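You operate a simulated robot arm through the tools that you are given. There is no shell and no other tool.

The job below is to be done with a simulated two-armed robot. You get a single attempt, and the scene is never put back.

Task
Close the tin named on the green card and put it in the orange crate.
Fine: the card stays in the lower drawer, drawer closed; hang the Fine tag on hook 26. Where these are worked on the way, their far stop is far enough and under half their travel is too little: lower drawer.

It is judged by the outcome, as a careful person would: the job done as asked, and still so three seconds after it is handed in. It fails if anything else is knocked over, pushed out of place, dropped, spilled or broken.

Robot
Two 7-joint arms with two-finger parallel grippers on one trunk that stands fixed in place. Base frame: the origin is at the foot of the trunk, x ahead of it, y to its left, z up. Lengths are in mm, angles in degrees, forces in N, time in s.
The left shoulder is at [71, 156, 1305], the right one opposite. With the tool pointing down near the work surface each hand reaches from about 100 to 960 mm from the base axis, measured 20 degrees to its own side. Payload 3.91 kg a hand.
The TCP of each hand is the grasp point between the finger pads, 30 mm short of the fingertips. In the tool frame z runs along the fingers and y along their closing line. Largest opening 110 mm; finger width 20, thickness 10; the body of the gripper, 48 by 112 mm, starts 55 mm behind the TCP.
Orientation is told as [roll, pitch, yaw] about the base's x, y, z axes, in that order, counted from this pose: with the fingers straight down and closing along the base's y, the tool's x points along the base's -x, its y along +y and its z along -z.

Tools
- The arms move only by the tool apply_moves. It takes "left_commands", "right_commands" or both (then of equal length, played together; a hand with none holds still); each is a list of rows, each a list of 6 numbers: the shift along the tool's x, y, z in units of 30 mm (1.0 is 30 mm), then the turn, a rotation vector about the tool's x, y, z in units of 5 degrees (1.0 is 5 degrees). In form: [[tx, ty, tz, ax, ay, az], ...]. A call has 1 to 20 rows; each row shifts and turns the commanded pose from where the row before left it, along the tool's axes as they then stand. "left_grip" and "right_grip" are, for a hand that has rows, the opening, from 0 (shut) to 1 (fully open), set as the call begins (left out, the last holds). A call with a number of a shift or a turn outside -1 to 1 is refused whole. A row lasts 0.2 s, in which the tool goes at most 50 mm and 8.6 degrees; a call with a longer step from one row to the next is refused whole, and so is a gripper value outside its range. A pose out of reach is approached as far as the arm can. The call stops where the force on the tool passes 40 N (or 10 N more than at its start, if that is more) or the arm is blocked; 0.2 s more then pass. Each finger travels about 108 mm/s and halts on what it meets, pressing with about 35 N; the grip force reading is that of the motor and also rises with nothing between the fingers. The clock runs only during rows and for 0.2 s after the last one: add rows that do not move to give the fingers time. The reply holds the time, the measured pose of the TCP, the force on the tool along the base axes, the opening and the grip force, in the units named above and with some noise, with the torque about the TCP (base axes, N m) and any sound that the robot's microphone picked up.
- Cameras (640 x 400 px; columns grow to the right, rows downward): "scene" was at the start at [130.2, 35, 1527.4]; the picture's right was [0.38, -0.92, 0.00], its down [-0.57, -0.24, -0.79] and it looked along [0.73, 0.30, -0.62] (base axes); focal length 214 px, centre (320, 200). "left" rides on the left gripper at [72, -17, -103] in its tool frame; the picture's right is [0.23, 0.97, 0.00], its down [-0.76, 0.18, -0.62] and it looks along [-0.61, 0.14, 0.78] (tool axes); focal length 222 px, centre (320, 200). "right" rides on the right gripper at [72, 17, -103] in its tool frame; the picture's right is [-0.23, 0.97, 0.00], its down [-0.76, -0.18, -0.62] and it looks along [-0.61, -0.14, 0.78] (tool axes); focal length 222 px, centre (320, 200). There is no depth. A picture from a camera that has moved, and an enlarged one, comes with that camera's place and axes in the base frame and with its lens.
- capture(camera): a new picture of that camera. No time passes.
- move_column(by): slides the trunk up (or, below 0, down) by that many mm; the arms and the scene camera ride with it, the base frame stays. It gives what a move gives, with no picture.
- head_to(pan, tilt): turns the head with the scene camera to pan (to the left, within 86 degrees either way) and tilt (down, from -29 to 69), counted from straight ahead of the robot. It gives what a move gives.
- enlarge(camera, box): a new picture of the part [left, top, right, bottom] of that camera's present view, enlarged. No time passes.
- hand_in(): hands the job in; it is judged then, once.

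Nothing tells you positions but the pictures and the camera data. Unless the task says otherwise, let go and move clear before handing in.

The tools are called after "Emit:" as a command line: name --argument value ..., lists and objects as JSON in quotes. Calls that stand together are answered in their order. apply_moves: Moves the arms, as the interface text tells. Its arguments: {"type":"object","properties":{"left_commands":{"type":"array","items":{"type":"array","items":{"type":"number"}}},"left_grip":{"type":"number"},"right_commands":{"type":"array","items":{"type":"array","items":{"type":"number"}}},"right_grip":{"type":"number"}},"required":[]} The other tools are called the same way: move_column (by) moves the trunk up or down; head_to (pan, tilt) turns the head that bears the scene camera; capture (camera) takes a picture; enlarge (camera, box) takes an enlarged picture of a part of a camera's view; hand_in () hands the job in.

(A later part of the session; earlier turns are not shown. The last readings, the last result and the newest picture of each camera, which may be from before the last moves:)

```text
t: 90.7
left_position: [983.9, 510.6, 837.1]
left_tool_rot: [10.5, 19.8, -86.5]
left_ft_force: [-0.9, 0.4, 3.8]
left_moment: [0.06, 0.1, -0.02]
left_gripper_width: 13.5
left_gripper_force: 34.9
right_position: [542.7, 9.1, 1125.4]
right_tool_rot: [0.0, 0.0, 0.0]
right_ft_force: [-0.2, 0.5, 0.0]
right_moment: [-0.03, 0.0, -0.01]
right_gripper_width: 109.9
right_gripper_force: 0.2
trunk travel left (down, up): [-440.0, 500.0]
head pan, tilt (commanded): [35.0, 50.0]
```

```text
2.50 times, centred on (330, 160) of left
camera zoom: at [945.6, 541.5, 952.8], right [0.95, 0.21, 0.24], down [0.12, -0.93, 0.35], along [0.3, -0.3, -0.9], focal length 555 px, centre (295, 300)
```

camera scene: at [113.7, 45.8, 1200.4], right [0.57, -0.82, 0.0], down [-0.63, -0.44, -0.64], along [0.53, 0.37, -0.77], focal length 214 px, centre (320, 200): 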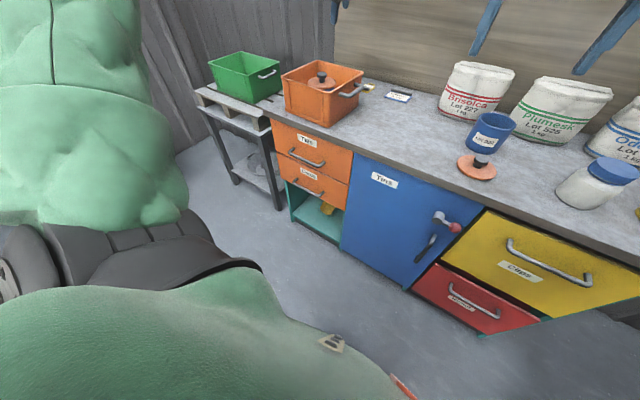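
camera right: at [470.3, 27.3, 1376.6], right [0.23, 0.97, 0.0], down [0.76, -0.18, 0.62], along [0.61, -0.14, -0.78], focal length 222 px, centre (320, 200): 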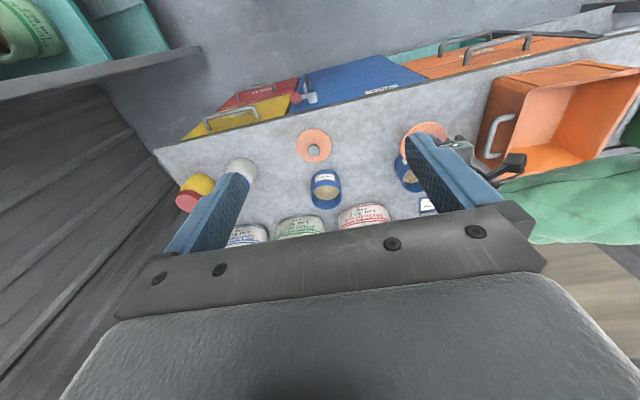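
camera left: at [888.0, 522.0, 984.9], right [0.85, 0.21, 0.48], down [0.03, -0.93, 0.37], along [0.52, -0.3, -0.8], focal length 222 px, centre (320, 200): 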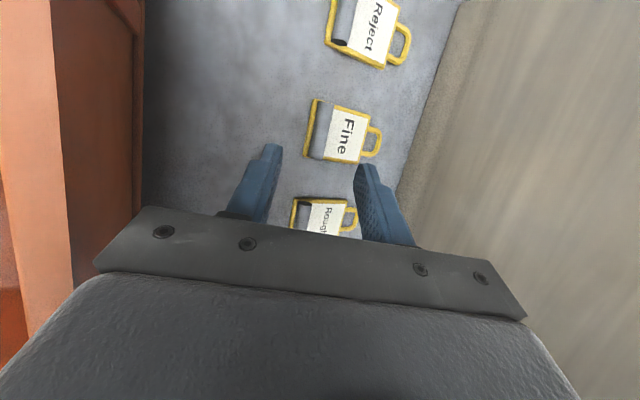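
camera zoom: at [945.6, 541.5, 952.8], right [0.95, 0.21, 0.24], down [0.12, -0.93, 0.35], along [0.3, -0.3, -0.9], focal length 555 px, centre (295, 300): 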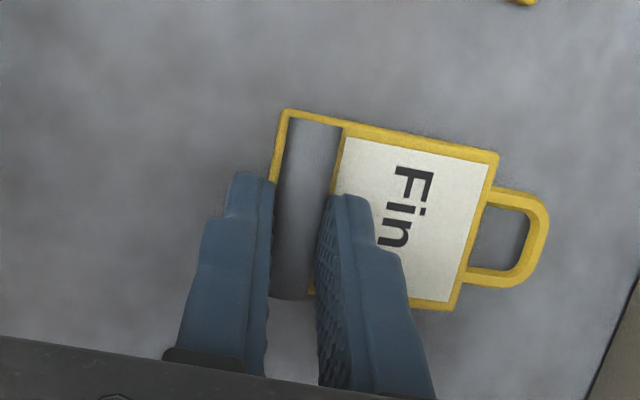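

The bar is gripped at 13.5 mm. I'll lift the tag gently straight up and check that it stays firm.

Emit:
apply_moves --left_commands '[[0.08, 0.04, -0.22, 0, 0, 0], [0.11, 0.057, -0.31, 0, 0, 0], [0.169, 0.085, -0.463, 0, 0, 0], [0.169, 0.085, -0.463, 0, 0, 0], [0.169, 0.085, -0.463, 0, 0, 0], [0, 0, 0, 0, 0, 0]]'

Emit:
capture --camera "left"

Emit:
enlarge --camera "left" --box '[240, 80, 420, 240]'

Emit:
capture --camera "scene"

```text
t: 92.1
left_position: [985.5, 510.1, 898.2]
left_tool_rot: [10.6, 19.8, -86.4]
left_ft_force: [0.1, -0.4, 0.1]
left_moment: [0.02, 0.0, 0.02]
left_gripper_width: 13.2
left_gripper_force: 34.9
right_position: [541.9, 9.9, 1123.6]
right_tool_rot: [0.0, 0.1, -0.1]
right_ft_force: [-0.5, 0.1, 0.9]
right_moment: [0.0, 0.0, -0.02]
right_gripper_width: 110.2
right_gripper_force: 0.1
trunk travel left (down, up): [-440.0, 500.0]
head pan, tilt (commanded): [35.0, 50.0]
```

```text
taken
camera left: at [946.2, 541.9, 1014.6], right [0.95, 0.21, 0.24], down [0.12, -0.93, 0.35], along [0.3, -0.3, -0.9], focal length 222 px, centre (320, 200)
```

left: 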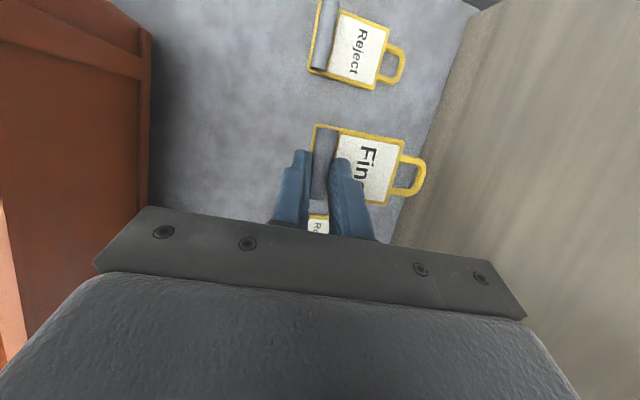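

```text
2.50 times, centred on (330, 160) of left
camera zoom: at [946.2, 541.9, 1014.6], right [0.95, 0.21, 0.24], down [0.12, -0.93, 0.35], along [0.3, -0.3, -0.9], focal length 555 px, centre (295, 300)
```

zoom: 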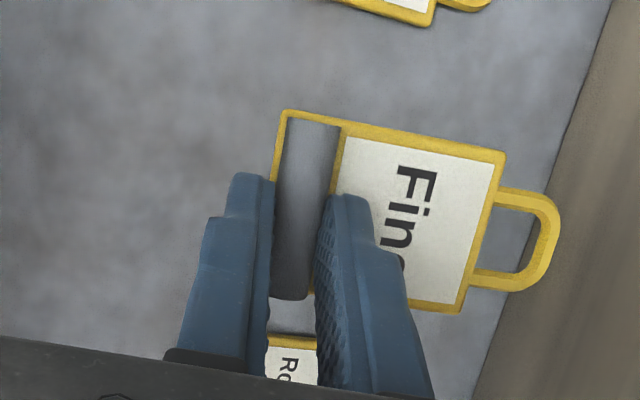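

```text
taken
camera scene: at [113.9, 46.2, 1200.4], right [0.57, -0.82, 0.0], down [-0.63, -0.44, -0.64], along [0.53, 0.37, -0.77], focal length 214 px, centre (320, 200)
```

scene: 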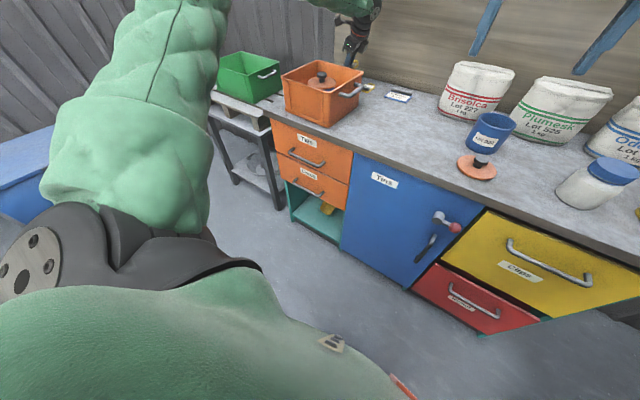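

The Fine tag is held firmly and level, with the other tags undisturbed. I'll raise the trunk by 155 mm so the hand is well above the crate before I turn the tag upright.

Emit:
move_column --by 155

Emit:
apply_moves --left_commands '[[0.25, 0.13, -0.7, 0, 0, 0], [0.25, 0.13, -0.7, 0, 0, 0], [0.25, 0.13, -0.7, 0, 0, 0], [0, 0, 0, 0, 0, 0]]'

```text
t: 93.9
left_position: [983.6, 510.0, 1053.4]
left_tool_rot: [10.5, 19.8, -86.4]
left_ft_force: [-0.2, -0.2, -0.2]
left_moment: [-0.02, -0.03, 0.03]
left_gripper_width: 11.9
left_gripper_force: 35.2
right_position: [542.8, 10.0, 1278.9]
right_tool_rot: [0.0, 0.0, -0.1]
right_ft_force: [0.8, -0.3, -0.3]
right_moment: [0.02, -0.02, 0.02]
right_gripper_width: 110.0
right_gripper_force: 0.0
trunk travel left (down, up): [-595.0, 345.0]
head pan, tilt (commanded): [35.0, 50.0]
```

```text
t: 94.9
left_position: [982.5, 509.3, 1121.3]
left_tool_rot: [10.4, 19.7, -86.4]
left_ft_force: [-0.8, -0.1, -0.1]
left_moment: [0.02, 0.01, -0.02]
left_gripper_width: 11.7
left_gripper_force: 35.4
right_position: [542.9, 10.8, 1279.1]
right_tool_rot: [0.0, 0.2, 0.0]
right_ft_force: [-0.6, -0.5, 0.5]
right_moment: [0.0, -0.03, 0.02]
right_gripper_width: 109.8
right_gripper_force: 0.1
trunk travel left (down, up): [-595.0, 345.0]
head pan, tilt (commanded): [35.0, 50.0]
```

The grip width has crept from 13.5 to 11.7 mm, which suggests the bar is slipping toward the fingertips. I'll look right away.

Emit:
enlarge --camera "left" --box '[240, 80, 420, 240]'

Emit:
capture --camera "left"

Emit:
enlarge --camera "scene" --box '[320, 20, 420, 100]'

```text
2.50 times, centred on (330, 160) of left
camera zoom: at [945.7, 541.8, 1237.6], right [0.95, 0.21, 0.24], down [0.12, -0.93, 0.35], along [0.3, -0.3, -0.9], focal length 555 px, centre (295, 300)
```

zoom: 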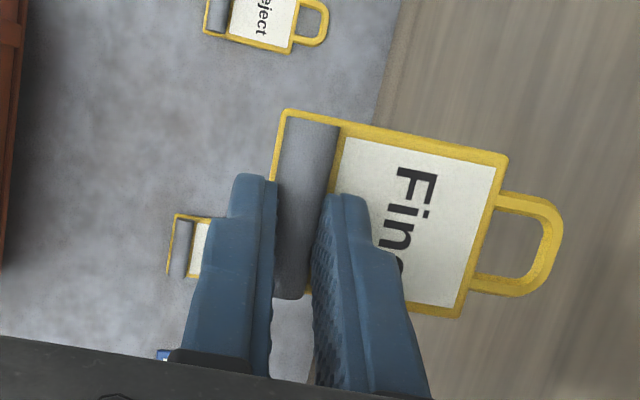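

```text
taken
camera left: at [945.7, 541.8, 1237.6], right [0.95, 0.21, 0.24], down [0.12, -0.93, 0.35], along [0.3, -0.3, -0.9], focal length 222 px, centre (320, 200)
```

left: 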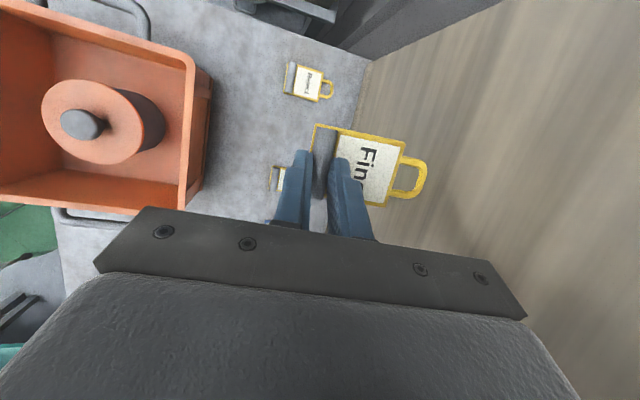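

```text
5.00 times, centred on (370, 60) of scene
camera zoom: at [114.2, 46.3, 1355.4], right [0.57, -0.82, 0.0], down [-0.63, -0.44, -0.64], along [0.53, 0.37, -0.77], focal length 1072 px, centre (70, 900)
```

zoom: 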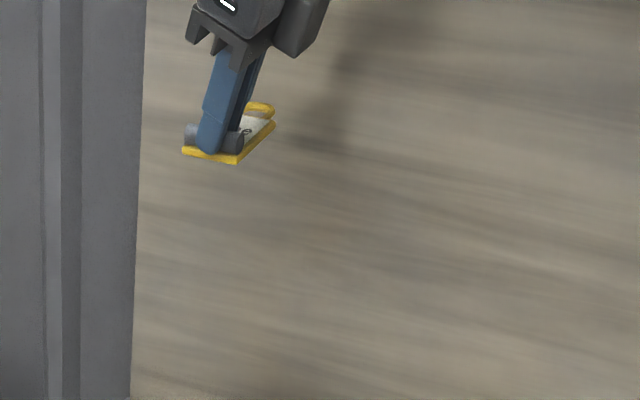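

The fingers are gripping just past the bar's widest point, so the hold is precarious. I'll take the tag gently back down along the same path to the worktop and regrip it deeper.

Emit:
apply_moves --left_commands '[[-0.12, -0.06, 0.35, 0, 0, 0], [-0.25, -0.13, 0.7, 0, 0, 0], [-0.25, -0.13, 0.7, 0, 0, 0], [-0.13, -0.07, 0.35, 0, 0, 0]]'

Emit:
move_column --by -155

Emit:
enlarge --camera "left" --box '[240, 80, 420, 240]'

```text
t: 95.9
left_position: [986.4, 510.1, 1052.9]
left_tool_rot: [10.5, 19.8, -86.4]
left_ft_force: [0.6, -0.4, -0.2]
left_moment: [0.0, 0.05, -0.01]
left_gripper_width: 11.6
left_gripper_force: 34.9
right_position: [542.5, 8.8, 1278.7]
right_tool_rot: [-0.1, 0.0, 0.0]
right_ft_force: [0.8, 0.8, 0.3]
right_moment: [0.0, 0.0, -0.01]
right_gripper_width: 110.1
right_gripper_force: 0.1
trunk travel left (down, up): [-595.0, 345.0]
head pan, tilt (commanded): [35.0, 50.0]
```

```text
t: 97.7
left_position: [984.9, 510.5, 898.4]
left_tool_rot: [10.6, 19.7, -86.4]
left_ft_force: [0.5, 0.1, -0.1]
left_moment: [-0.06, 0.01, 0.0]
left_gripper_width: 12.0
left_gripper_force: 34.9
right_position: [542.2, 10.0, 1124.5]
right_tool_rot: [-0.1, 0.0, 0.0]
right_ft_force: [-0.2, 0.0, 0.7]
right_moment: [-0.03, 0.03, 0.03]
right_gripper_width: 109.9
right_gripper_force: 0.1
trunk travel left (down, up): [-440.0, 500.0]
head pan, tilt (commanded): [35.0, 50.0]
```

```text
2.50 times, centred on (330, 160) of left
camera zoom: at [946.5, 541.6, 1015.1], right [0.95, 0.21, 0.24], down [0.12, -0.93, 0.35], along [0.3, -0.3, -0.9], focal length 555 px, centre (295, 300)
```

zoom: 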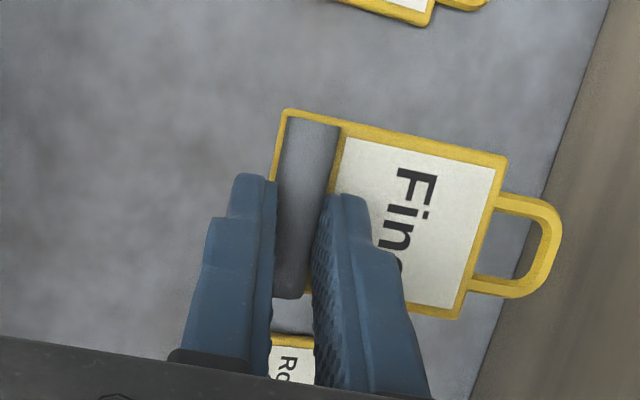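

The tag is still held (about 12 mm) and back at its pick-up height path. I'll set it down where it was, watching for contact.

Emit:
apply_moves --left_commands '[[-0.1, -0.05, 0.28, 0, 0, 0], [-0.169, -0.085, 0.463, 0, 0, 0], [-0.169, -0.085, 0.463, 0, 0, 0], [-0.1, -0.05, 0.28, 0, 0, 0], [-0.06, -0.03, 0.17, 0, 0, 0], [0, 0, 0, 0, 0, 0]]'

```text
t: 99.1
left_position: [984.9, 509.2, 844.2]
left_tool_rot: [10.5, 19.7, -86.3]
left_ft_force: [0.7, -0.3, 0.1]
left_moment: [0.04, 0.0, 0.0]
left_gripper_width: 11.7
left_gripper_force: 35.2
right_position: [542.3, 9.6, 1123.4]
right_tool_rot: [0.0, -0.1, 0.0]
right_ft_force: [0.1, 0.7, 0.5]
right_moment: [-0.03, -0.01, 0.01]
right_gripper_width: 109.7
right_gripper_force: 0.1
trunk travel left (down, up): [-440.0, 500.0]
head pan, tilt (commanded): [35.0, 50.0]
```

Emit:
apply_moves --left_commands '[[-0.023, -0.012, 0.062, 0, 0, 0], [-0.023, -0.012, 0.062, 0, 0, 0], [0, 0, 0, 0, 0, 0]]'

Emit:
enlarge --camera "left" --box '[240, 80, 420, 240]'

```text
t: 99.9
left_position: [985.2, 510.4, 840.3]
left_tool_rot: [10.5, 19.7, -86.4]
left_ft_force: [-0.4, -0.4, -0.3]
left_moment: [-0.01, 0.01, 0.0]
left_gripper_width: 11.9
left_gripper_force: 34.8
right_position: [542.2, 9.0, 1123.8]
right_tool_rot: [0.1, 0.0, 0.0]
right_ft_force: [-0.4, 0.5, 0.4]
right_moment: [-0.04, 0.0, 0.0]
right_gripper_width: 109.8
right_gripper_force: 0.1
trunk travel left (down, up): [-440.0, 500.0]
head pan, tilt (commanded): [35.0, 50.0]
```

```text
2.50 times, centred on (330, 160) of left
camera zoom: at [946.5, 542.3, 957.2], right [0.95, 0.21, 0.24], down [0.12, -0.93, 0.35], along [0.3, -0.3, -0.9], focal length 555 px, centre (295, 300)
```

zoom: 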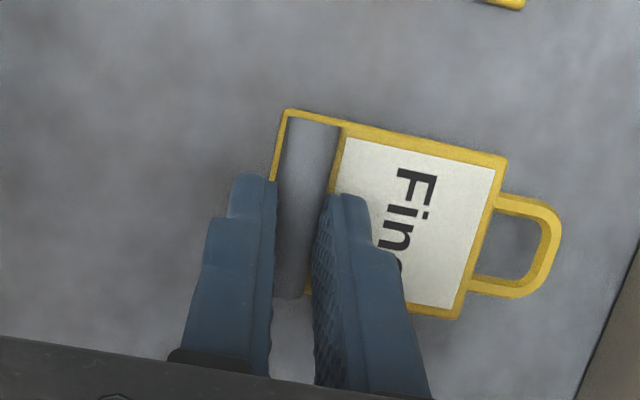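

Emit:
apply_moves --left_commands '[[-0.012, -0.006, 0.032, 0, 0, 0], [-0.012, -0.006, 0.032, 0, 0, 0], [-0.012, -0.006, 0.032, 0, 0, 0], [0, 0, 0, 0, 0, 0]]'

```text
t: 100.9
left_position: [984.6, 511.0, 838.4]
left_tool_rot: [10.6, 19.7, -86.4]
left_ft_force: [0.5, -0.4, 3.4]
left_moment: [-0.06, 0.0, 0.05]
left_gripper_width: 12.1
left_gripper_force: 35.0
right_position: [542.0, 9.6, 1124.2]
right_tool_rot: [-0.1, 0.0, 0.0]
right_ft_force: [-0.2, -0.5, -0.1]
right_moment: [0.0, 0.01, 0.01]
right_gripper_width: 110.1
right_gripper_force: 0.1
trunk travel left (down, up): [-440.0, 500.0]
head pan, tilt (commanded): [35.0, 50.0]
```

The tag is down on the worktop again. I'll release it and back off along the fingers, then try a more upright hand pose.

Emit:
apply_moves --left_commands '[[0, 0, 0, 0, 0, 0], [0, 0, 0, 0, 0, 0], [0, 0, 0, 0, 0, 0]]' --left_grip 0.3

Emit:
apply_moves --left_commands '[[0, 0, -0.3, 0, 0, 0], [0, 0, -0.5, 0, 0, 0], [0, 0, -0.6, 0, 0, 0], [0, 0, 0, 0, 0, 0]]'

Emit:
enlarge --camera "left" --box '[240, 80, 420, 240]'

```text
t: 101.7
left_position: [984.1, 510.2, 836.7]
left_tool_rot: [10.5, 19.8, -86.4]
left_ft_force: [-0.2, 0.5, -1.0]
left_moment: [0.0, -0.01, -0.04]
left_gripper_width: 33.0
left_gripper_force: 0.0
right_position: [542.8, 9.9, 1123.8]
right_tool_rot: [0.0, 0.0, 0.0]
right_ft_force: [0.0, -0.5, -0.8]
right_moment: [0.0, 0.01, -0.01]
right_gripper_width: 109.8
right_gripper_force: 0.1
trunk travel left (down, up): [-440.0, 500.0]
head pan, tilt (commanded): [35.0, 50.0]
```

```text
t: 102.7
left_position: [978.5, 495.0, 877.3]
left_tool_rot: [10.5, 19.6, -86.4]
left_ft_force: [0.7, -0.2, -0.2]
left_moment: [0.05, -0.02, 0.04]
left_gripper_width: 32.9
left_gripper_force: 0.0
right_position: [543.1, 9.4, 1124.3]
right_tool_rot: [-0.1, 0.1, 0.0]
right_ft_force: [-0.1, 0.2, -0.5]
right_moment: [-0.02, -0.01, 0.03]
right_gripper_width: 110.2
right_gripper_force: 0.0
trunk travel left (down, up): [-440.0, 500.0]
head pan, tilt (commanded): [35.0, 50.0]
```

```text
2.50 times, centred on (330, 160) of left
camera zoom: at [940.3, 527.5, 992.9], right [0.95, 0.21, 0.24], down [0.12, -0.93, 0.35], along [0.3, -0.3, -0.9], focal length 555 px, centre (295, 300)
```

zoom: 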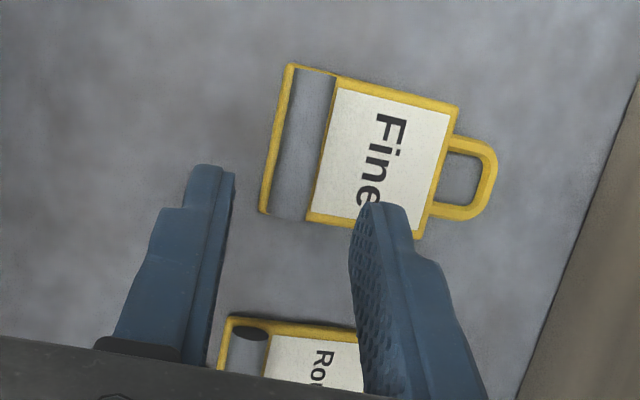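

The tag lies flat and tidy. I'll turn the hand upright (no forward tilt, 10° sideways) while hovering to see whether that pose is reachable.

Emit:
apply_moves --left_commands '[[0.13, 0.1, -0.065, 0.939, 0, 0.343], [0.13, 0.1, -0.065, 0.939, 0, 0.343], [0.13, 0.1, -0.065, 0, -1, 0], [0.13, 0.1, -0.065, 0, -1, 0], [0, 0, 0, 0, 0, 0]]'

Emit:
enlarge --camera "left" --box '[240, 80, 420, 240]'

```text
t: 103.9
left_position: [989.9, 505.8, 889.5]
left_tool_rot: [-0.1, 9.9, -90.1]
left_ft_force: [-0.2, -0.3, -0.1]
left_moment: [0.01, 0.04, -0.01]
left_gripper_width: 33.1
left_gripper_force: 0.1
right_position: [542.4, 10.5, 1124.0]
right_tool_rot: [0.0, 0.1, 0.0]
right_ft_force: [0.0, 0.1, -0.4]
right_moment: [0.02, 0.01, 0.02]
right_gripper_width: 110.1
right_gripper_force: 0.0
trunk travel left (down, up): [-440.0, 500.0]
head pan, tilt (commanded): [35.0, 50.0]
```

```text
2.50 times, centred on (330, 160) of left
camera zoom: at [971.5, 559.5, 1003.1], right [0.97, 0.22, 0.04], down [0.18, -0.86, 0.48], along [0.14, -0.46, -0.88], focal length 555 px, centre (295, 300)
```

zoom: 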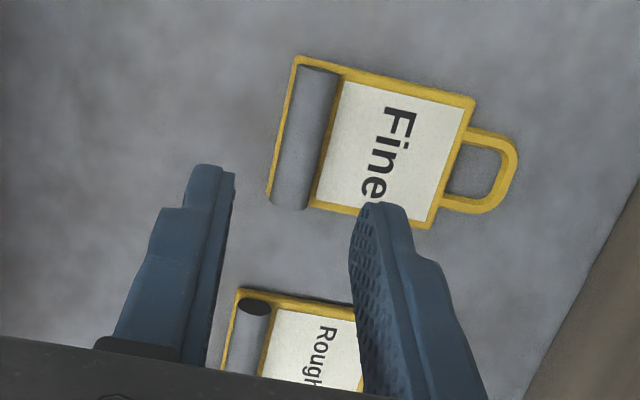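

The upright pose is reachable here, and the bar centre now measures about (991.5, 520, 810) — lower than I assumed, which explains the weak hold. I'll remove the remaining sideways tilt as well so both fingertips can go as deep as possible.

Emit:
apply_moves --left_commands '[[0.24, 0.03, 0, 0, -1, 0], [0.24, 0.03, 0, 0, -1, 0], [0, 0, 0, 0, 0, 0]]'

Emit:
enlarge --camera "left" --box '[240, 80, 420, 240]'

```text
t: 104.7
left_position: [990.8, 523.3, 891.6]
left_tool_rot: [-0.1, -0.2, -90.0]
left_ft_force: [0.8, -0.7, 0.0]
left_moment: [0.03, 0.0, -0.03]
left_gripper_width: 33.0
left_gripper_force: 0.0
right_position: [542.6, 8.7, 1124.7]
right_tool_rot: [0.1, 0.0, 0.0]
right_ft_force: [0.4, 0.7, -0.2]
right_moment: [-0.02, 0.01, 0.01]
right_gripper_width: 110.1
right_gripper_force: 0.1
trunk travel left (down, up): [-440.0, 500.0]
head pan, tilt (commanded): [35.0, 50.0]
```

```text
2.50 times, centred on (330, 160) of left
camera zoom: at [973.1, 593.9, 993.8], right [0.97, 0.23, 0.0], down [0.18, -0.76, 0.62], along [0.14, -0.61, -0.78], focal length 555 px, centre (295, 300)
```

zoom: 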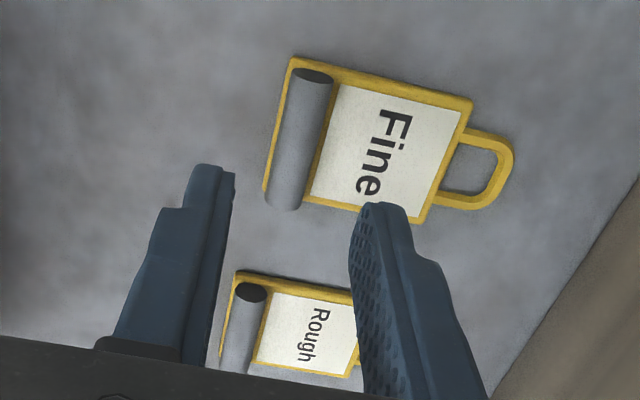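

The fully upright hand pose is reachable and the bar is at (991.5, 519). I'll centre on it and descend most of the way.

Emit:
apply_moves --left_commands '[[-0.14, 0.02, 0.4, 0, 0, 0], [0, 0, 0.45, 0, 0, 0], [0, 0, 0.45, 0, 0, 0], [0, 0, 0.35, 0, 0, 0], [0, 0, 0, 0, 0, 0]]' --left_grip 0.27

Emit:
enlarge --camera "left" --box '[240, 80, 420, 240]'

```text
t: 105.9
left_position: [992.3, 518.7, 843.9]
left_tool_rot: [-0.1, -0.1, -90.1]
left_ft_force: [0.0, -0.3, -0.3]
left_moment: [-0.01, -0.01, -0.01]
left_gripper_width: 29.8
left_gripper_force: 0.0
right_position: [542.5, 10.1, 1124.5]
right_tool_rot: [-0.1, 0.0, 0.0]
right_ft_force: [-0.6, -0.3, 0.7]
right_moment: [-0.03, 0.01, -0.02]
right_gripper_width: 109.9
right_gripper_force: 0.0
trunk travel left (down, up): [-440.0, 500.0]
head pan, tilt (commanded): [35.0, 50.0]
```

```text
2.50 times, centred on (330, 160) of left
camera zoom: at [975.0, 589.7, 945.8], right [0.97, 0.23, 0.0], down [0.18, -0.76, 0.62], along [0.14, -0.61, -0.78], focal length 555 px, centre (295, 300)
```

zoom: 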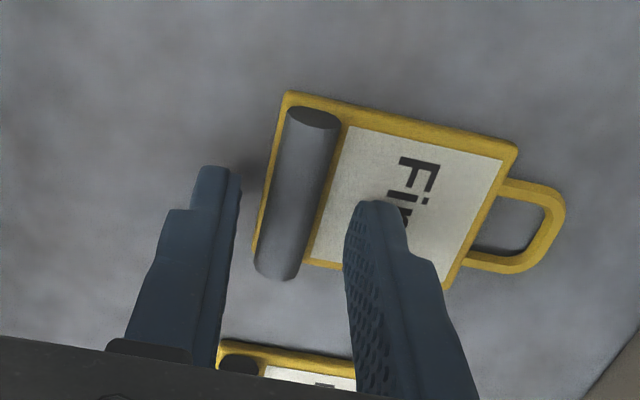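

Well centred. I'll descend in 1.5 mm steps until a fingertip just touches.

Emit:
apply_moves --left_commands '[[0, 0, 0.07, 0, 0, 0], [0, 0, 0.07, 0, 0, 0], [0, 0, 0.05, 0, 0, 0], [0, 0, 0, 0, 0, 0]]'

```text
t: 106.9
left_position: [990.7, 517.9, 836.3]
left_tool_rot: [0.0, -0.1, -90.1]
left_ft_force: [0.1, 0.0, -0.7]
left_moment: [0.02, -0.03, 0.04]
left_gripper_width: 29.6
left_gripper_force: 0.0
right_position: [543.3, 10.0, 1123.5]
right_tool_rot: [0.0, -0.1, 0.0]
right_ft_force: [-0.1, 0.1, -1.2]
right_moment: [0.03, -0.03, 0.0]
right_gripper_width: 110.3
right_gripper_force: 0.1
trunk travel left (down, up): [-440.0, 500.0]
head pan, tilt (commanded): [35.0, 50.0]
```

Emit:
apply_moves --left_commands '[[0, 0.02, 0.05, 0, 0, 0], [0, 0, 0.04, 0, 0, 0], [0, 0, 0, 0, 0, 0]]'

```text
t: 107.7
left_position: [990.6, 517.4, 835.5]
left_tool_rot: [0.1, 0.0, -89.9]
left_ft_force: [1.3, 0.9, 11.3]
left_moment: [0.04, -0.32, 0.09]
left_gripper_width: 30.6
left_gripper_force: 1.4
right_position: [541.8, 8.8, 1124.7]
right_tool_rot: [0.0, 0.1, 0.0]
right_ft_force: [0.2, -0.7, 0.9]
right_moment: [-0.01, 0.03, -0.05]
right_gripper_width: 109.9
right_gripper_force: 0.1
trunk travel left (down, up): [-440.0, 500.0]
head pan, tilt (commanded): [35.0, 50.0]
```

A fingertip touched the tag's plate, so the tips are now level with the bottom of the bar. I'll ease up about 1 mm and close the grip.

Emit:
apply_moves --left_commands '[[0, 0, -0.04, 0, 0, 0], [0, 0, 0, 0, 0, 0]]'

Emit:
apply_moves --left_commands '[[0, 0, 0, 0, 0, 0], [0, 0, 0, 0, 0, 0], [0, 0, 0, 0, 0, 0]]' --left_grip 0

Emit:
enlarge --camera "left" --box '[240, 80, 420, 240]'

```text
t: 108.3
left_position: [992.6, 517.3, 836.1]
left_tool_rot: [0.0, 0.1, -90.1]
left_ft_force: [1.5, 1.0, 8.3]
left_moment: [0.03, -0.17, -0.01]
left_gripper_width: 30.1
left_gripper_force: 0.9
right_position: [541.7, 9.4, 1124.7]
right_tool_rot: [0.0, 0.0, 0.1]
right_ft_force: [0.6, 0.3, 0.6]
right_moment: [0.01, -0.01, 0.0]
right_gripper_width: 109.9
right_gripper_force: 0.0
trunk travel left (down, up): [-440.0, 500.0]
head pan, tilt (commanded): [35.0, 50.0]
```

```text
t: 109.1
left_position: [991.5, 517.6, 834.8]
left_tool_rot: [0.1, 0.0, -90.0]
left_ft_force: [-2.9, -0.2, 8.0]
left_moment: [-0.05, 0.09, -0.03]
left_gripper_width: 12.0
left_gripper_force: 34.5
right_position: [541.3, 8.9, 1124.8]
right_tool_rot: [-0.1, 0.0, 0.0]
right_ft_force: [0.3, -1.3, 0.8]
right_moment: [0.01, 0.0, 0.01]
right_gripper_width: 110.1
right_gripper_force: 0.0
trunk travel left (down, up): [-440.0, 500.0]
head pan, tilt (commanded): [35.0, 50.0]
```

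```text
2.50 times, centred on (330, 160) of left
camera zoom: at [973.7, 588.9, 938.4], right [0.97, 0.23, 0.0], down [0.18, -0.76, 0.62], along [0.14, -0.61, -0.78], focal length 555 px, centre (295, 300)
```

zoom: 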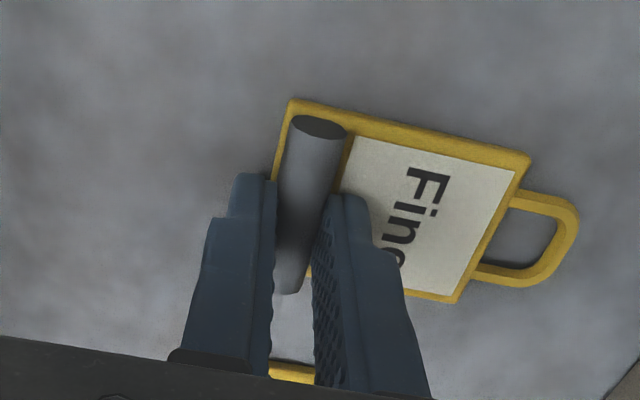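

The grip now reads a steady 12.0 mm, which looks like the bar's true diameter. I'll lift gently and check it again.

Emit:
apply_moves --left_commands '[[0, 0, -0.1, 0, 0, 0], [0, 0, -0.2, 0, 0, 0], [0, 0, -0.4, 0, 0, 0], [0, 0, -0.5, 0, 0, 0], [0, 0, -0.5, 0, 0, 0], [0, 0, -0.3, 0, 0, 0], [0, 0, 0, 0, 0, 0]]'

Emit:
enlarge --camera "left" --box '[240, 80, 420, 240]'

```text
t: 110.7
left_position: [992.0, 517.7, 894.6]
left_tool_rot: [-0.1, 0.0, -90.1]
left_ft_force: [-0.8, 0.6, -1.1]
left_moment: [0.01, -0.02, 0.0]
left_gripper_width: 11.7
left_gripper_force: 35.1
right_position: [542.7, 9.9, 1124.8]
right_tool_rot: [0.0, 0.0, 0.1]
right_ft_force: [0.4, 0.0, 0.6]
right_moment: [0.0, 0.0, -0.03]
right_gripper_width: 110.2
right_gripper_force: 0.1
trunk travel left (down, up): [-440.0, 500.0]
head pan, tilt (commanded): [35.0, 50.0]
```

```text
2.50 times, centred on (330, 160) of left
camera zoom: at [975.4, 589.6, 997.2], right [0.97, 0.23, 0.0], down [0.18, -0.76, 0.62], along [0.14, -0.61, -0.78], focal length 555 px, centre (295, 300)
```

zoom: 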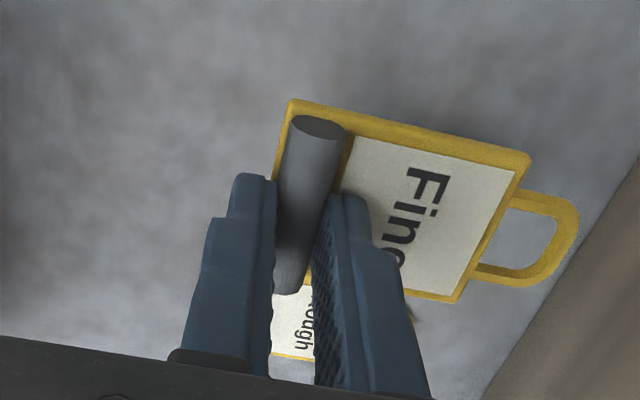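

The tag didn't move in the grip at all during the lift. I'll raise the trunk again, back off slightly from the wall, and then turn the tag upright.

Emit:
move_column --by 150

Emit:
apply_moves --left_commands '[[0, -0.5, 0, 0, 0, 0], [0, -0.5, 0, 0, 0, 0], [0, 0, 0, -1, 0, 0], [0, 0, 0, -1, 0, 0], [0, 0, 0, -1, 0, 0], [0, 0, 0, -1, 0, 0], [0, 0, 0, -1, 0, 0], [0, 0, 0, -1, 0, 0]]'

Emit:
capture --camera "left"

Emit:
enlarge --camera "left" --box '[240, 80, 420, 240]'

```text
t: 112.5
left_position: [992.9, 517.9, 1044.4]
left_tool_rot: [-0.1, 0.0, -89.9]
left_ft_force: [0.4, 0.4, -0.5]
left_moment: [0.02, -0.01, 0.02]
left_gripper_width: 12.0
left_gripper_force: 34.7
right_position: [543.4, 8.8, 1273.1]
right_tool_rot: [0.0, 0.1, 0.0]
right_ft_force: [-0.4, -0.2, 0.0]
right_moment: [-0.01, 0.0, 0.02]
right_gripper_width: 109.8
right_gripper_force: 0.1
trunk travel left (down, up): [-590.0, 350.0]
head pan, tilt (commanded): [35.0, 50.0]
```

```text
t: 114.3
left_position: [962.9, 518.3, 1045.3]
left_tool_rot: [30.0, 0.0, -90.0]
left_ft_force: [0.1, 0.5, -0.3]
left_moment: [0.02, 0.03, -0.05]
left_gripper_width: 12.0
left_gripper_force: 35.5
right_position: [542.2, 10.0, 1275.0]
right_tool_rot: [0.1, 0.1, 0.1]
right_ft_force: [0.3, -0.2, 0.0]
right_moment: [-0.01, 0.03, -0.01]
right_gripper_width: 110.3
right_gripper_force: 0.0
trunk travel left (down, up): [-590.0, 350.0]
head pan, tilt (commanded): [35.0, 50.0]
```

```text
taken
camera left: at [895.5, 589.9, 1125.8], right [0.84, 0.23, 0.49], down [-0.16, -0.76, 0.63], along [0.51, -0.61, -0.61], focal length 222 px, centre (320, 200)
```

left: 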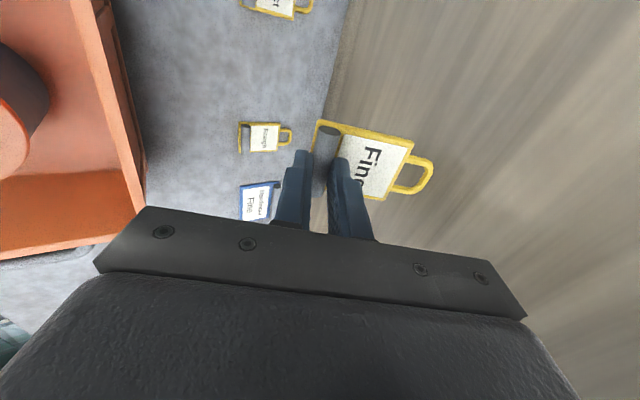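

```text
2.50 times, centred on (330, 160) of left
camera zoom: at [895.5, 589.9, 1125.8], right [0.84, 0.23, 0.49], down [-0.16, -0.76, 0.63], along [0.51, -0.61, -0.61], focal length 555 px, centre (295, 300)
```

zoom: 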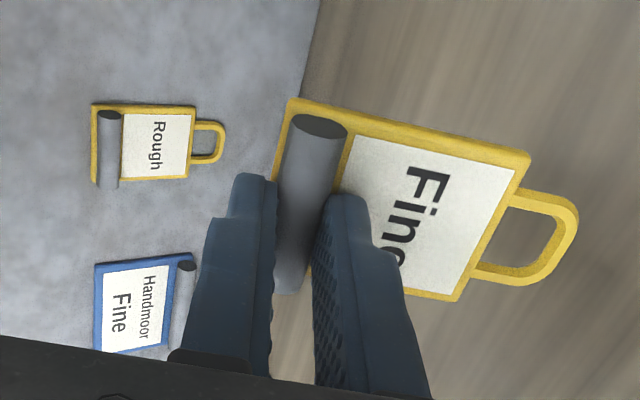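

The tag is rock steady in the grip at 30° of turn. I'll complete the remaining 60°.

Emit:
apply_moves --left_commands '[[0, 0, 0, -1, 0, 0], [0, 0, 0, -1, 0, 0], [0, 0, 0, -1, 0, 0], [0, 0, 0, -1, 0, 0], [0, 0, 0, -1, 0, 0], [0, 0, 0, -1, 0, 0], [0, 0, 0, -1, 0, 0], [0, 0, 0, -1, 0, 0], [0, 0, 0, -1, 0, 0], [0, 0, 0, -1, 0, 0], [0, 0, 0, -1, 0, 0], [0, 0, 0, -1, 0, 0]]'

Emit:
capture --camera "left"

Emit:
head_to --pan 27 --tilt 15

Emit:
capture --camera "scene"

```text
t: 116.9
left_position: [962.4, 518.2, 1045.9]
left_tool_rot: [90.0, 0.0, -90.0]
left_ft_force: [0.1, 0.1, 0.3]
left_moment: [-0.05, 0.01, 0.0]
left_gripper_width: 12.0
left_gripper_force: 35.4
right_position: [542.9, 9.7, 1273.9]
right_tool_rot: [0.0, 0.0, -0.1]
right_ft_force: [0.5, 0.7, -0.6]
right_moment: [0.01, 0.01, -0.02]
right_gripper_width: 110.0
right_gripper_force: 0.1
trunk travel left (down, up): [-590.0, 350.0]
head pan, tilt (commanded): [35.0, 50.0]
```

```text
taken
camera left: at [858.7, 590.1, 1026.9], right [0.0, 0.23, 0.97], down [-0.62, -0.76, 0.18], along [0.78, -0.61, 0.14], focal length 222 px, centre (320, 200)
```

left: 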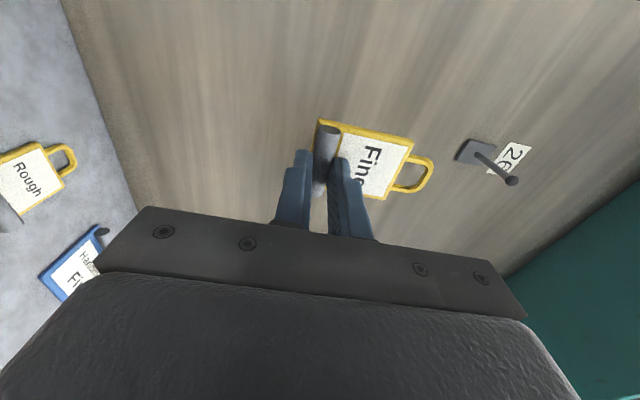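

```text
t: 117.9
left_position: [962.3, 517.1, 1045.5]
left_tool_rot: [89.8, -0.1, -90.1]
left_ft_force: [0.6, -1.1, -0.9]
left_moment: [-0.01, 0.02, 0.03]
left_gripper_width: 11.8
left_gripper_force: 35.0
right_position: [542.2, 9.9, 1272.7]
right_tool_rot: [0.0, 0.0, 0.0]
right_ft_force: [0.1, -0.2, -0.8]
right_moment: [-0.02, -0.01, 0.0]
right_gripper_width: 110.1
right_gripper_force: 0.1
trunk travel left (down, up): [-590.0, 350.0]
head pan, tilt (commanded): [27.0, 15.0]
```

```text
taken
camera scene: at [134.0, 44.5, 1404.1], right [0.45, -0.89, 0.0], down [-0.23, -0.12, -0.97], along [0.86, 0.44, -0.26], focal length 214 px, centre (320, 200)
```

scene: 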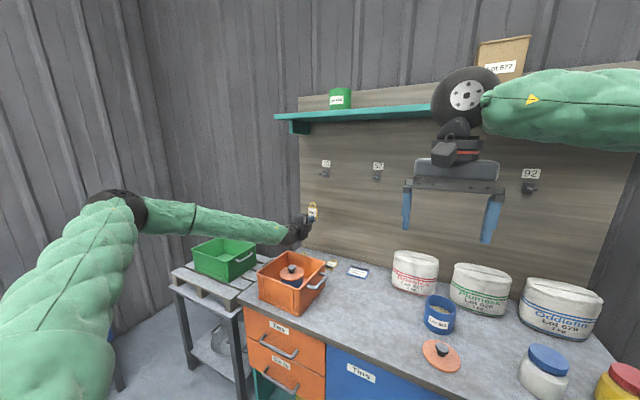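

The tag is upright with its loop on top, and hook 26 is visible in both cameras. I'll zoom in to triangulate the hook.

Emit:
enlarge --camera "scene" --box '[285, 145, 355, 235]'

Emit:
enlarge --camera "scene" --box '[310, 155, 340, 185]'

Emit:
enlarge --camera "left" --box '[380, 110, 560, 220]'

Emit:
capture --camera "right"

```text
4.44 times, centred on (320, 190) of scene
camera zoom: at [134.0, 44.5, 1404.1], right [0.45, -0.89, 0.0], down [-0.23, -0.12, -0.97], along [0.86, 0.44, -0.26], focal length 953 px, centre (320, 244)
```

zoom: 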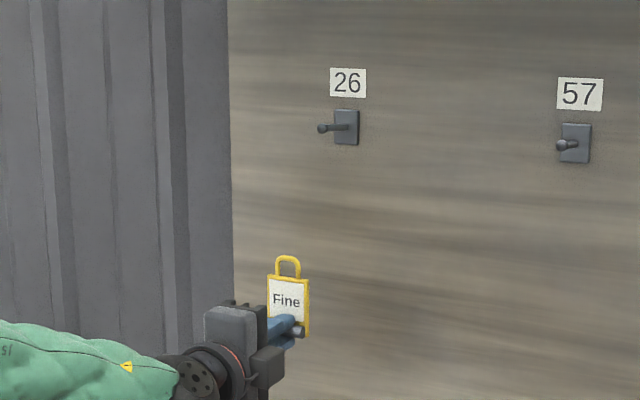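

```text
13.33 times, centred on (325, 170) of scene
camera zoom: at [134.0, 44.5, 1404.1], right [0.45, -0.89, 0.0], down [-0.23, -0.12, -0.97], along [0.86, 0.44, -0.26], focal length 2860 px, centre (253, 600)
```

zoom: 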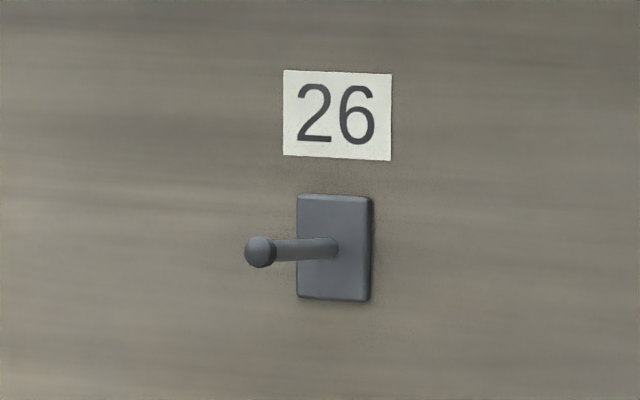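

```text
3.56 times, centred on (470, 165) of left
camera zoom: at [858.8, 589.6, 1027.4], right [0.0, 0.23, 0.97], down [-0.62, -0.76, 0.18], along [0.78, -0.61, 0.14], focal length 790 px, centre (-213, 324)
```

zoom: 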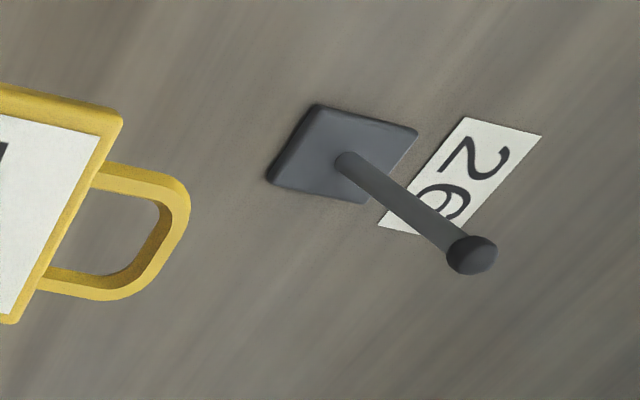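

```text
taken
camera right: at [470.4, 27.6, 1376.6], right [0.23, 0.97, 0.0], down [0.76, -0.18, 0.62], along [0.61, -0.14, -0.78], focal length 222 px, centre (320, 200)
```

right: 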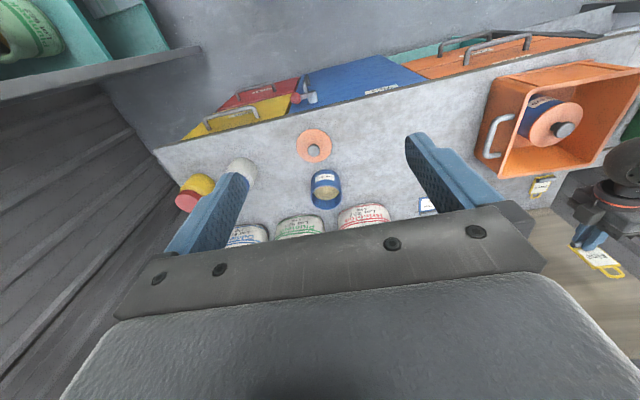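

Triangulating gives the hook's knob at about (1056, 510, 1258) with the pin running to the wall at x ≈ 1115, and the tag's hole at about +31 x, +4 y, +64 z from the hand. I'll raise the hand so the hole is level with the knob, still 60 mm short of it.

Emit:
apply_moves --left_commands '[[-0.06, 0.8, 0, 0, 0, 0], [-0.06, 0.8, 0, 0, 0, 0], [-0.06, 0.8, 0, 0, 0, 0], [-0.06, 0.8, 0, 0, 0, 0], [-0.06, 0.8, 0, 0, 0, 0], [-0.06, 0.8, 0, 0, 0, 0], [0, 0, 0, 0, 0, 0]]'

Emit:
capture --camera "left"

Emit:
enlarge --camera "left" --box '[320, 80, 500, 220]'

Emit:
enlarge --camera "scene" --box '[295, 150, 355, 200]'

```text
t: 119.5
left_position: [963.7, 506.2, 1189.7]
left_tool_rot: [89.9, 0.0, -90.0]
left_ft_force: [0.0, 0.6, 0.0]
left_moment: [-0.02, 0.02, 0.02]
left_gripper_width: 12.2
left_gripper_force: 35.1
right_position: [542.9, 10.0, 1273.6]
right_tool_rot: [0.0, 0.1, 0.0]
right_ft_force: [0.3, -0.2, -1.1]
right_moment: [0.01, 0.02, -0.02]
right_gripper_width: 110.0
right_gripper_force: 0.0
trunk travel left (down, up): [-590.0, 350.0]
head pan, tilt (commanded): [27.0, 15.0]
```

```text
taken
camera left: at [859.2, 578.1, 1172.0], right [0.0, 0.23, 0.97], down [-0.62, -0.76, 0.18], along [0.78, -0.61, 0.14], focal length 222 px, centre (320, 200)
```

left: 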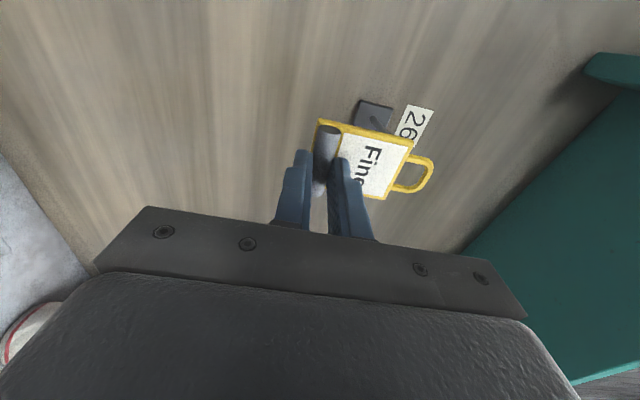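

```text
2.86 times, centred on (410, 150) of left
camera zoom: at [859.2, 578.1, 1172.0], right [0.0, 0.23, 0.97], down [-0.62, -0.76, 0.18], along [0.78, -0.61, 0.14], focal length 635 px, centre (63, 343)
```

zoom: 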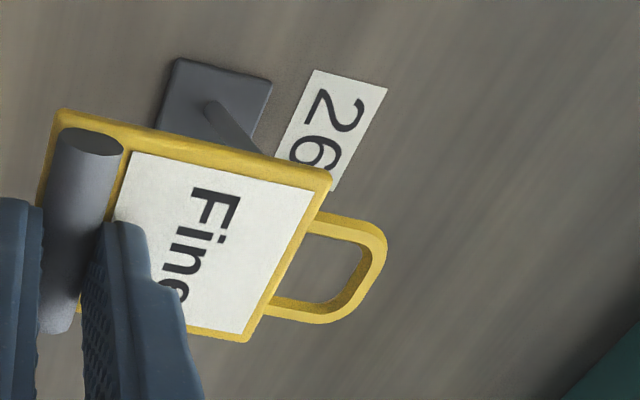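

```text
8.00 times, centred on (325, 175) of scene
camera zoom: at [134.4, 44.9, 1404.1], right [0.45, -0.89, 0.0], down [-0.23, -0.12, -0.97], along [0.86, 0.44, -0.26], focal length 1716 px, centre (280, 400)
```

zoom: 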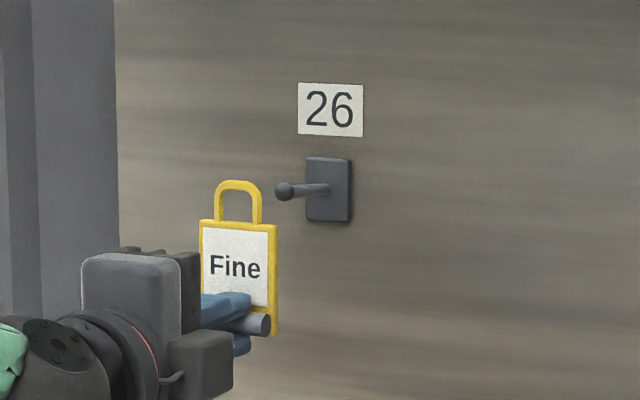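

The scene camera sees both the tag's hole and the hook's knob. I'll take a finer zoom to align height and sideways position.

Emit:
enlarge --camera "scene" --box '[308, 160, 338, 185]'

```text
16.00 times, centred on (323, 172) of scene
camera zoom: at [134.4, 44.9, 1404.1], right [0.45, -0.89, 0.0], down [-0.23, -0.12, -0.97], along [0.86, 0.44, -0.26], focal length 3432 px, centre (272, 640)
```

zoom: 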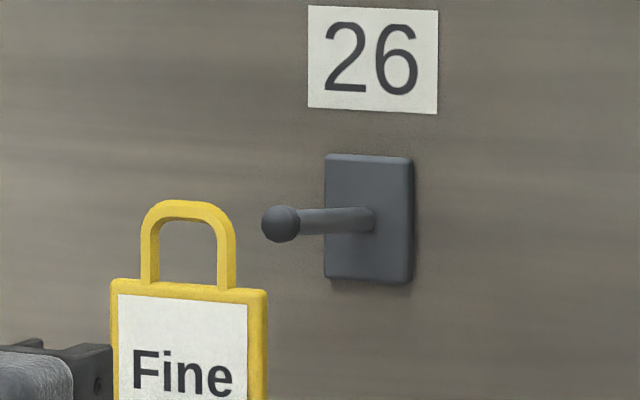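

The hole measures about 17–18 mm and the knob about 11.5 mm, and they're within about 2 mm of alignment. I'll advance 45 mm so the loop is just in front of the knob, then compare at equal depth.

Emit:
apply_moves --left_commands '[[0, 0.05, 0.3, 0, 0, 0], [0, 0, 0.4, 0, 0, 0], [0, 0, 0.4, 0, 0, 0], [0, 0, 0.3, 0, 0, 0], [0, 0, 0.1, 0, 0, 0], [0, 0, 0, 0, 0, 0]]'

Emit:
enlarge --camera "scene" --box '[308, 160, 338, 185]'

Emit:
enlarge --camera "left" --box '[320, 80, 500, 220]'

```text
t: 120.9
left_position: [1008.9, 506.1, 1188.8]
left_tool_rot: [90.0, 0.0, -90.1]
left_ft_force: [0.2, 0.5, 0.4]
left_moment: [0.0, -0.01, -0.05]
left_gripper_width: 12.0
left_gripper_force: 35.0
right_position: [542.2, 10.0, 1274.0]
right_tool_rot: [0.0, -0.1, 0.1]
right_ft_force: [-0.1, -0.2, 0.9]
right_moment: [-0.02, 0.03, 0.01]
right_gripper_width: 110.2
right_gripper_force: 0.1
trunk travel left (down, up): [-590.0, 350.0]
head pan, tilt (commanded): [27.0, 15.0]
```

```text
16.00 times, centred on (323, 172) of scene
camera zoom: at [134.0, 44.4, 1404.2], right [0.45, -0.89, 0.0], down [-0.23, -0.12, -0.97], along [0.86, 0.44, -0.26], focal length 3432 px, centre (272, 640)
```

zoom: 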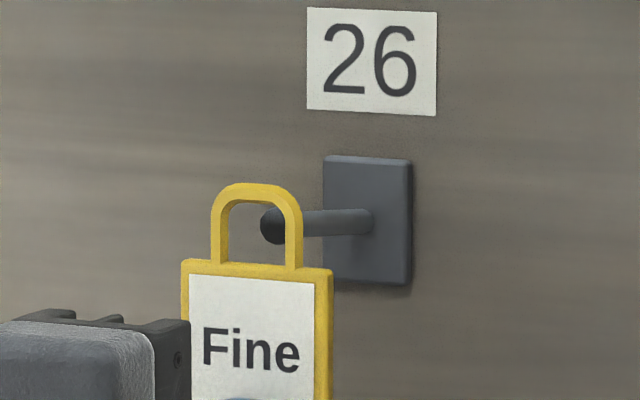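

```text
2.86 times, centred on (410, 150) of left
camera zoom: at [904.1, 578.6, 1172.1], right [0.0, 0.23, 0.97], down [-0.62, -0.76, 0.18], along [0.78, -0.61, 0.14], focal length 635 px, centre (63, 343)
```

zoom: 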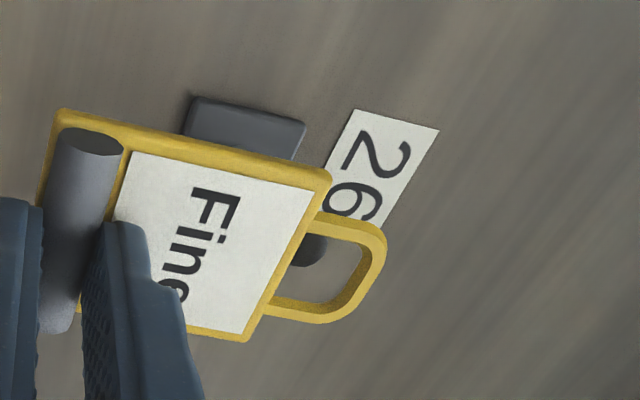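

Comparing at nearly equal depth, the hole needs to go up about 1 mm and is otherwise aligned. I'll correct that and advance in small steps, checking force.

Emit:
apply_moves --left_commands '[[0.01, 0.04, 0.1, 0, 0, 0], [0, 0, 0.1, 0, 0, 0], [0, 0, 0.1, 0, 0, 0], [0, 0, 0, 0, 0, 0]]'

Emit:
enlarge --camera "scene" --box '[312, 162, 336, 182]'

Emit:
enlarge --camera "left" --box '[360, 100, 460, 190]'

```text
t: 121.9
left_position: [1017.3, 506.7, 1191.1]
left_tool_rot: [89.9, 0.0, -90.0]
left_ft_force: [0.1, 0.2, -1.4]
left_moment: [0.0, -0.01, 0.0]
left_gripper_width: 12.0
left_gripper_force: 35.2
right_position: [542.4, 10.4, 1274.6]
right_tool_rot: [-0.1, 0.0, 0.0]
right_ft_force: [0.2, -0.3, -0.3]
right_moment: [-0.03, -0.03, -0.01]
right_gripper_width: 109.9
right_gripper_force: 0.0
trunk travel left (down, up): [-590.0, 350.0]
head pan, tilt (commanded): [27.0, 15.0]
```

```text
16.00 times, centred on (324, 172) of scene
camera zoom: at [133.9, 44.5, 1404.2], right [0.45, -0.89, 0.0], down [-0.23, -0.12, -0.97], along [0.86, 0.44, -0.26], focal length 3432 px, centre (256, 648)
```

zoom: 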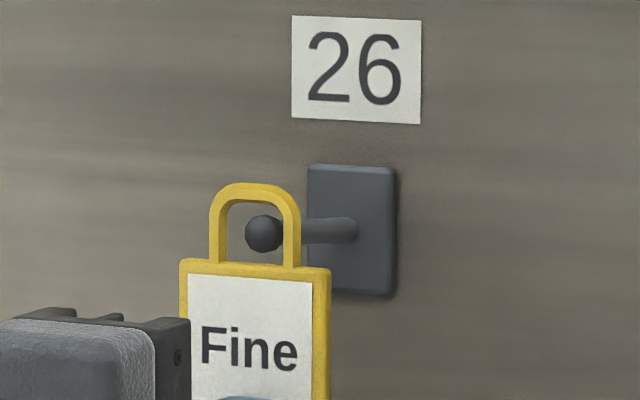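

```text
4.44 times, centred on (410, 145) of left
camera zoom: at [913.0, 578.6, 1173.5], right [0.0, 0.23, 0.97], down [-0.62, -0.76, 0.18], along [0.78, -0.61, 0.14], focal length 987 px, centre (-80, 444)
```

zoom: 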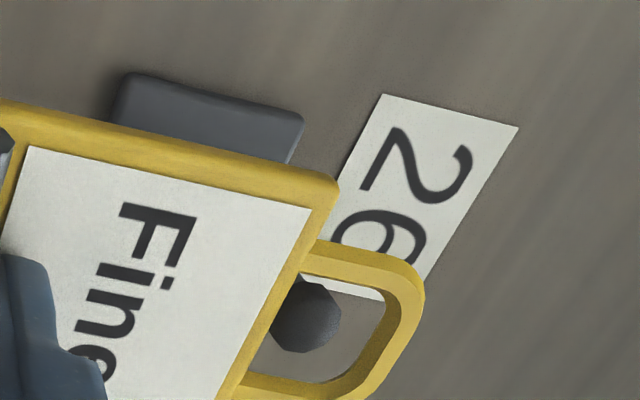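

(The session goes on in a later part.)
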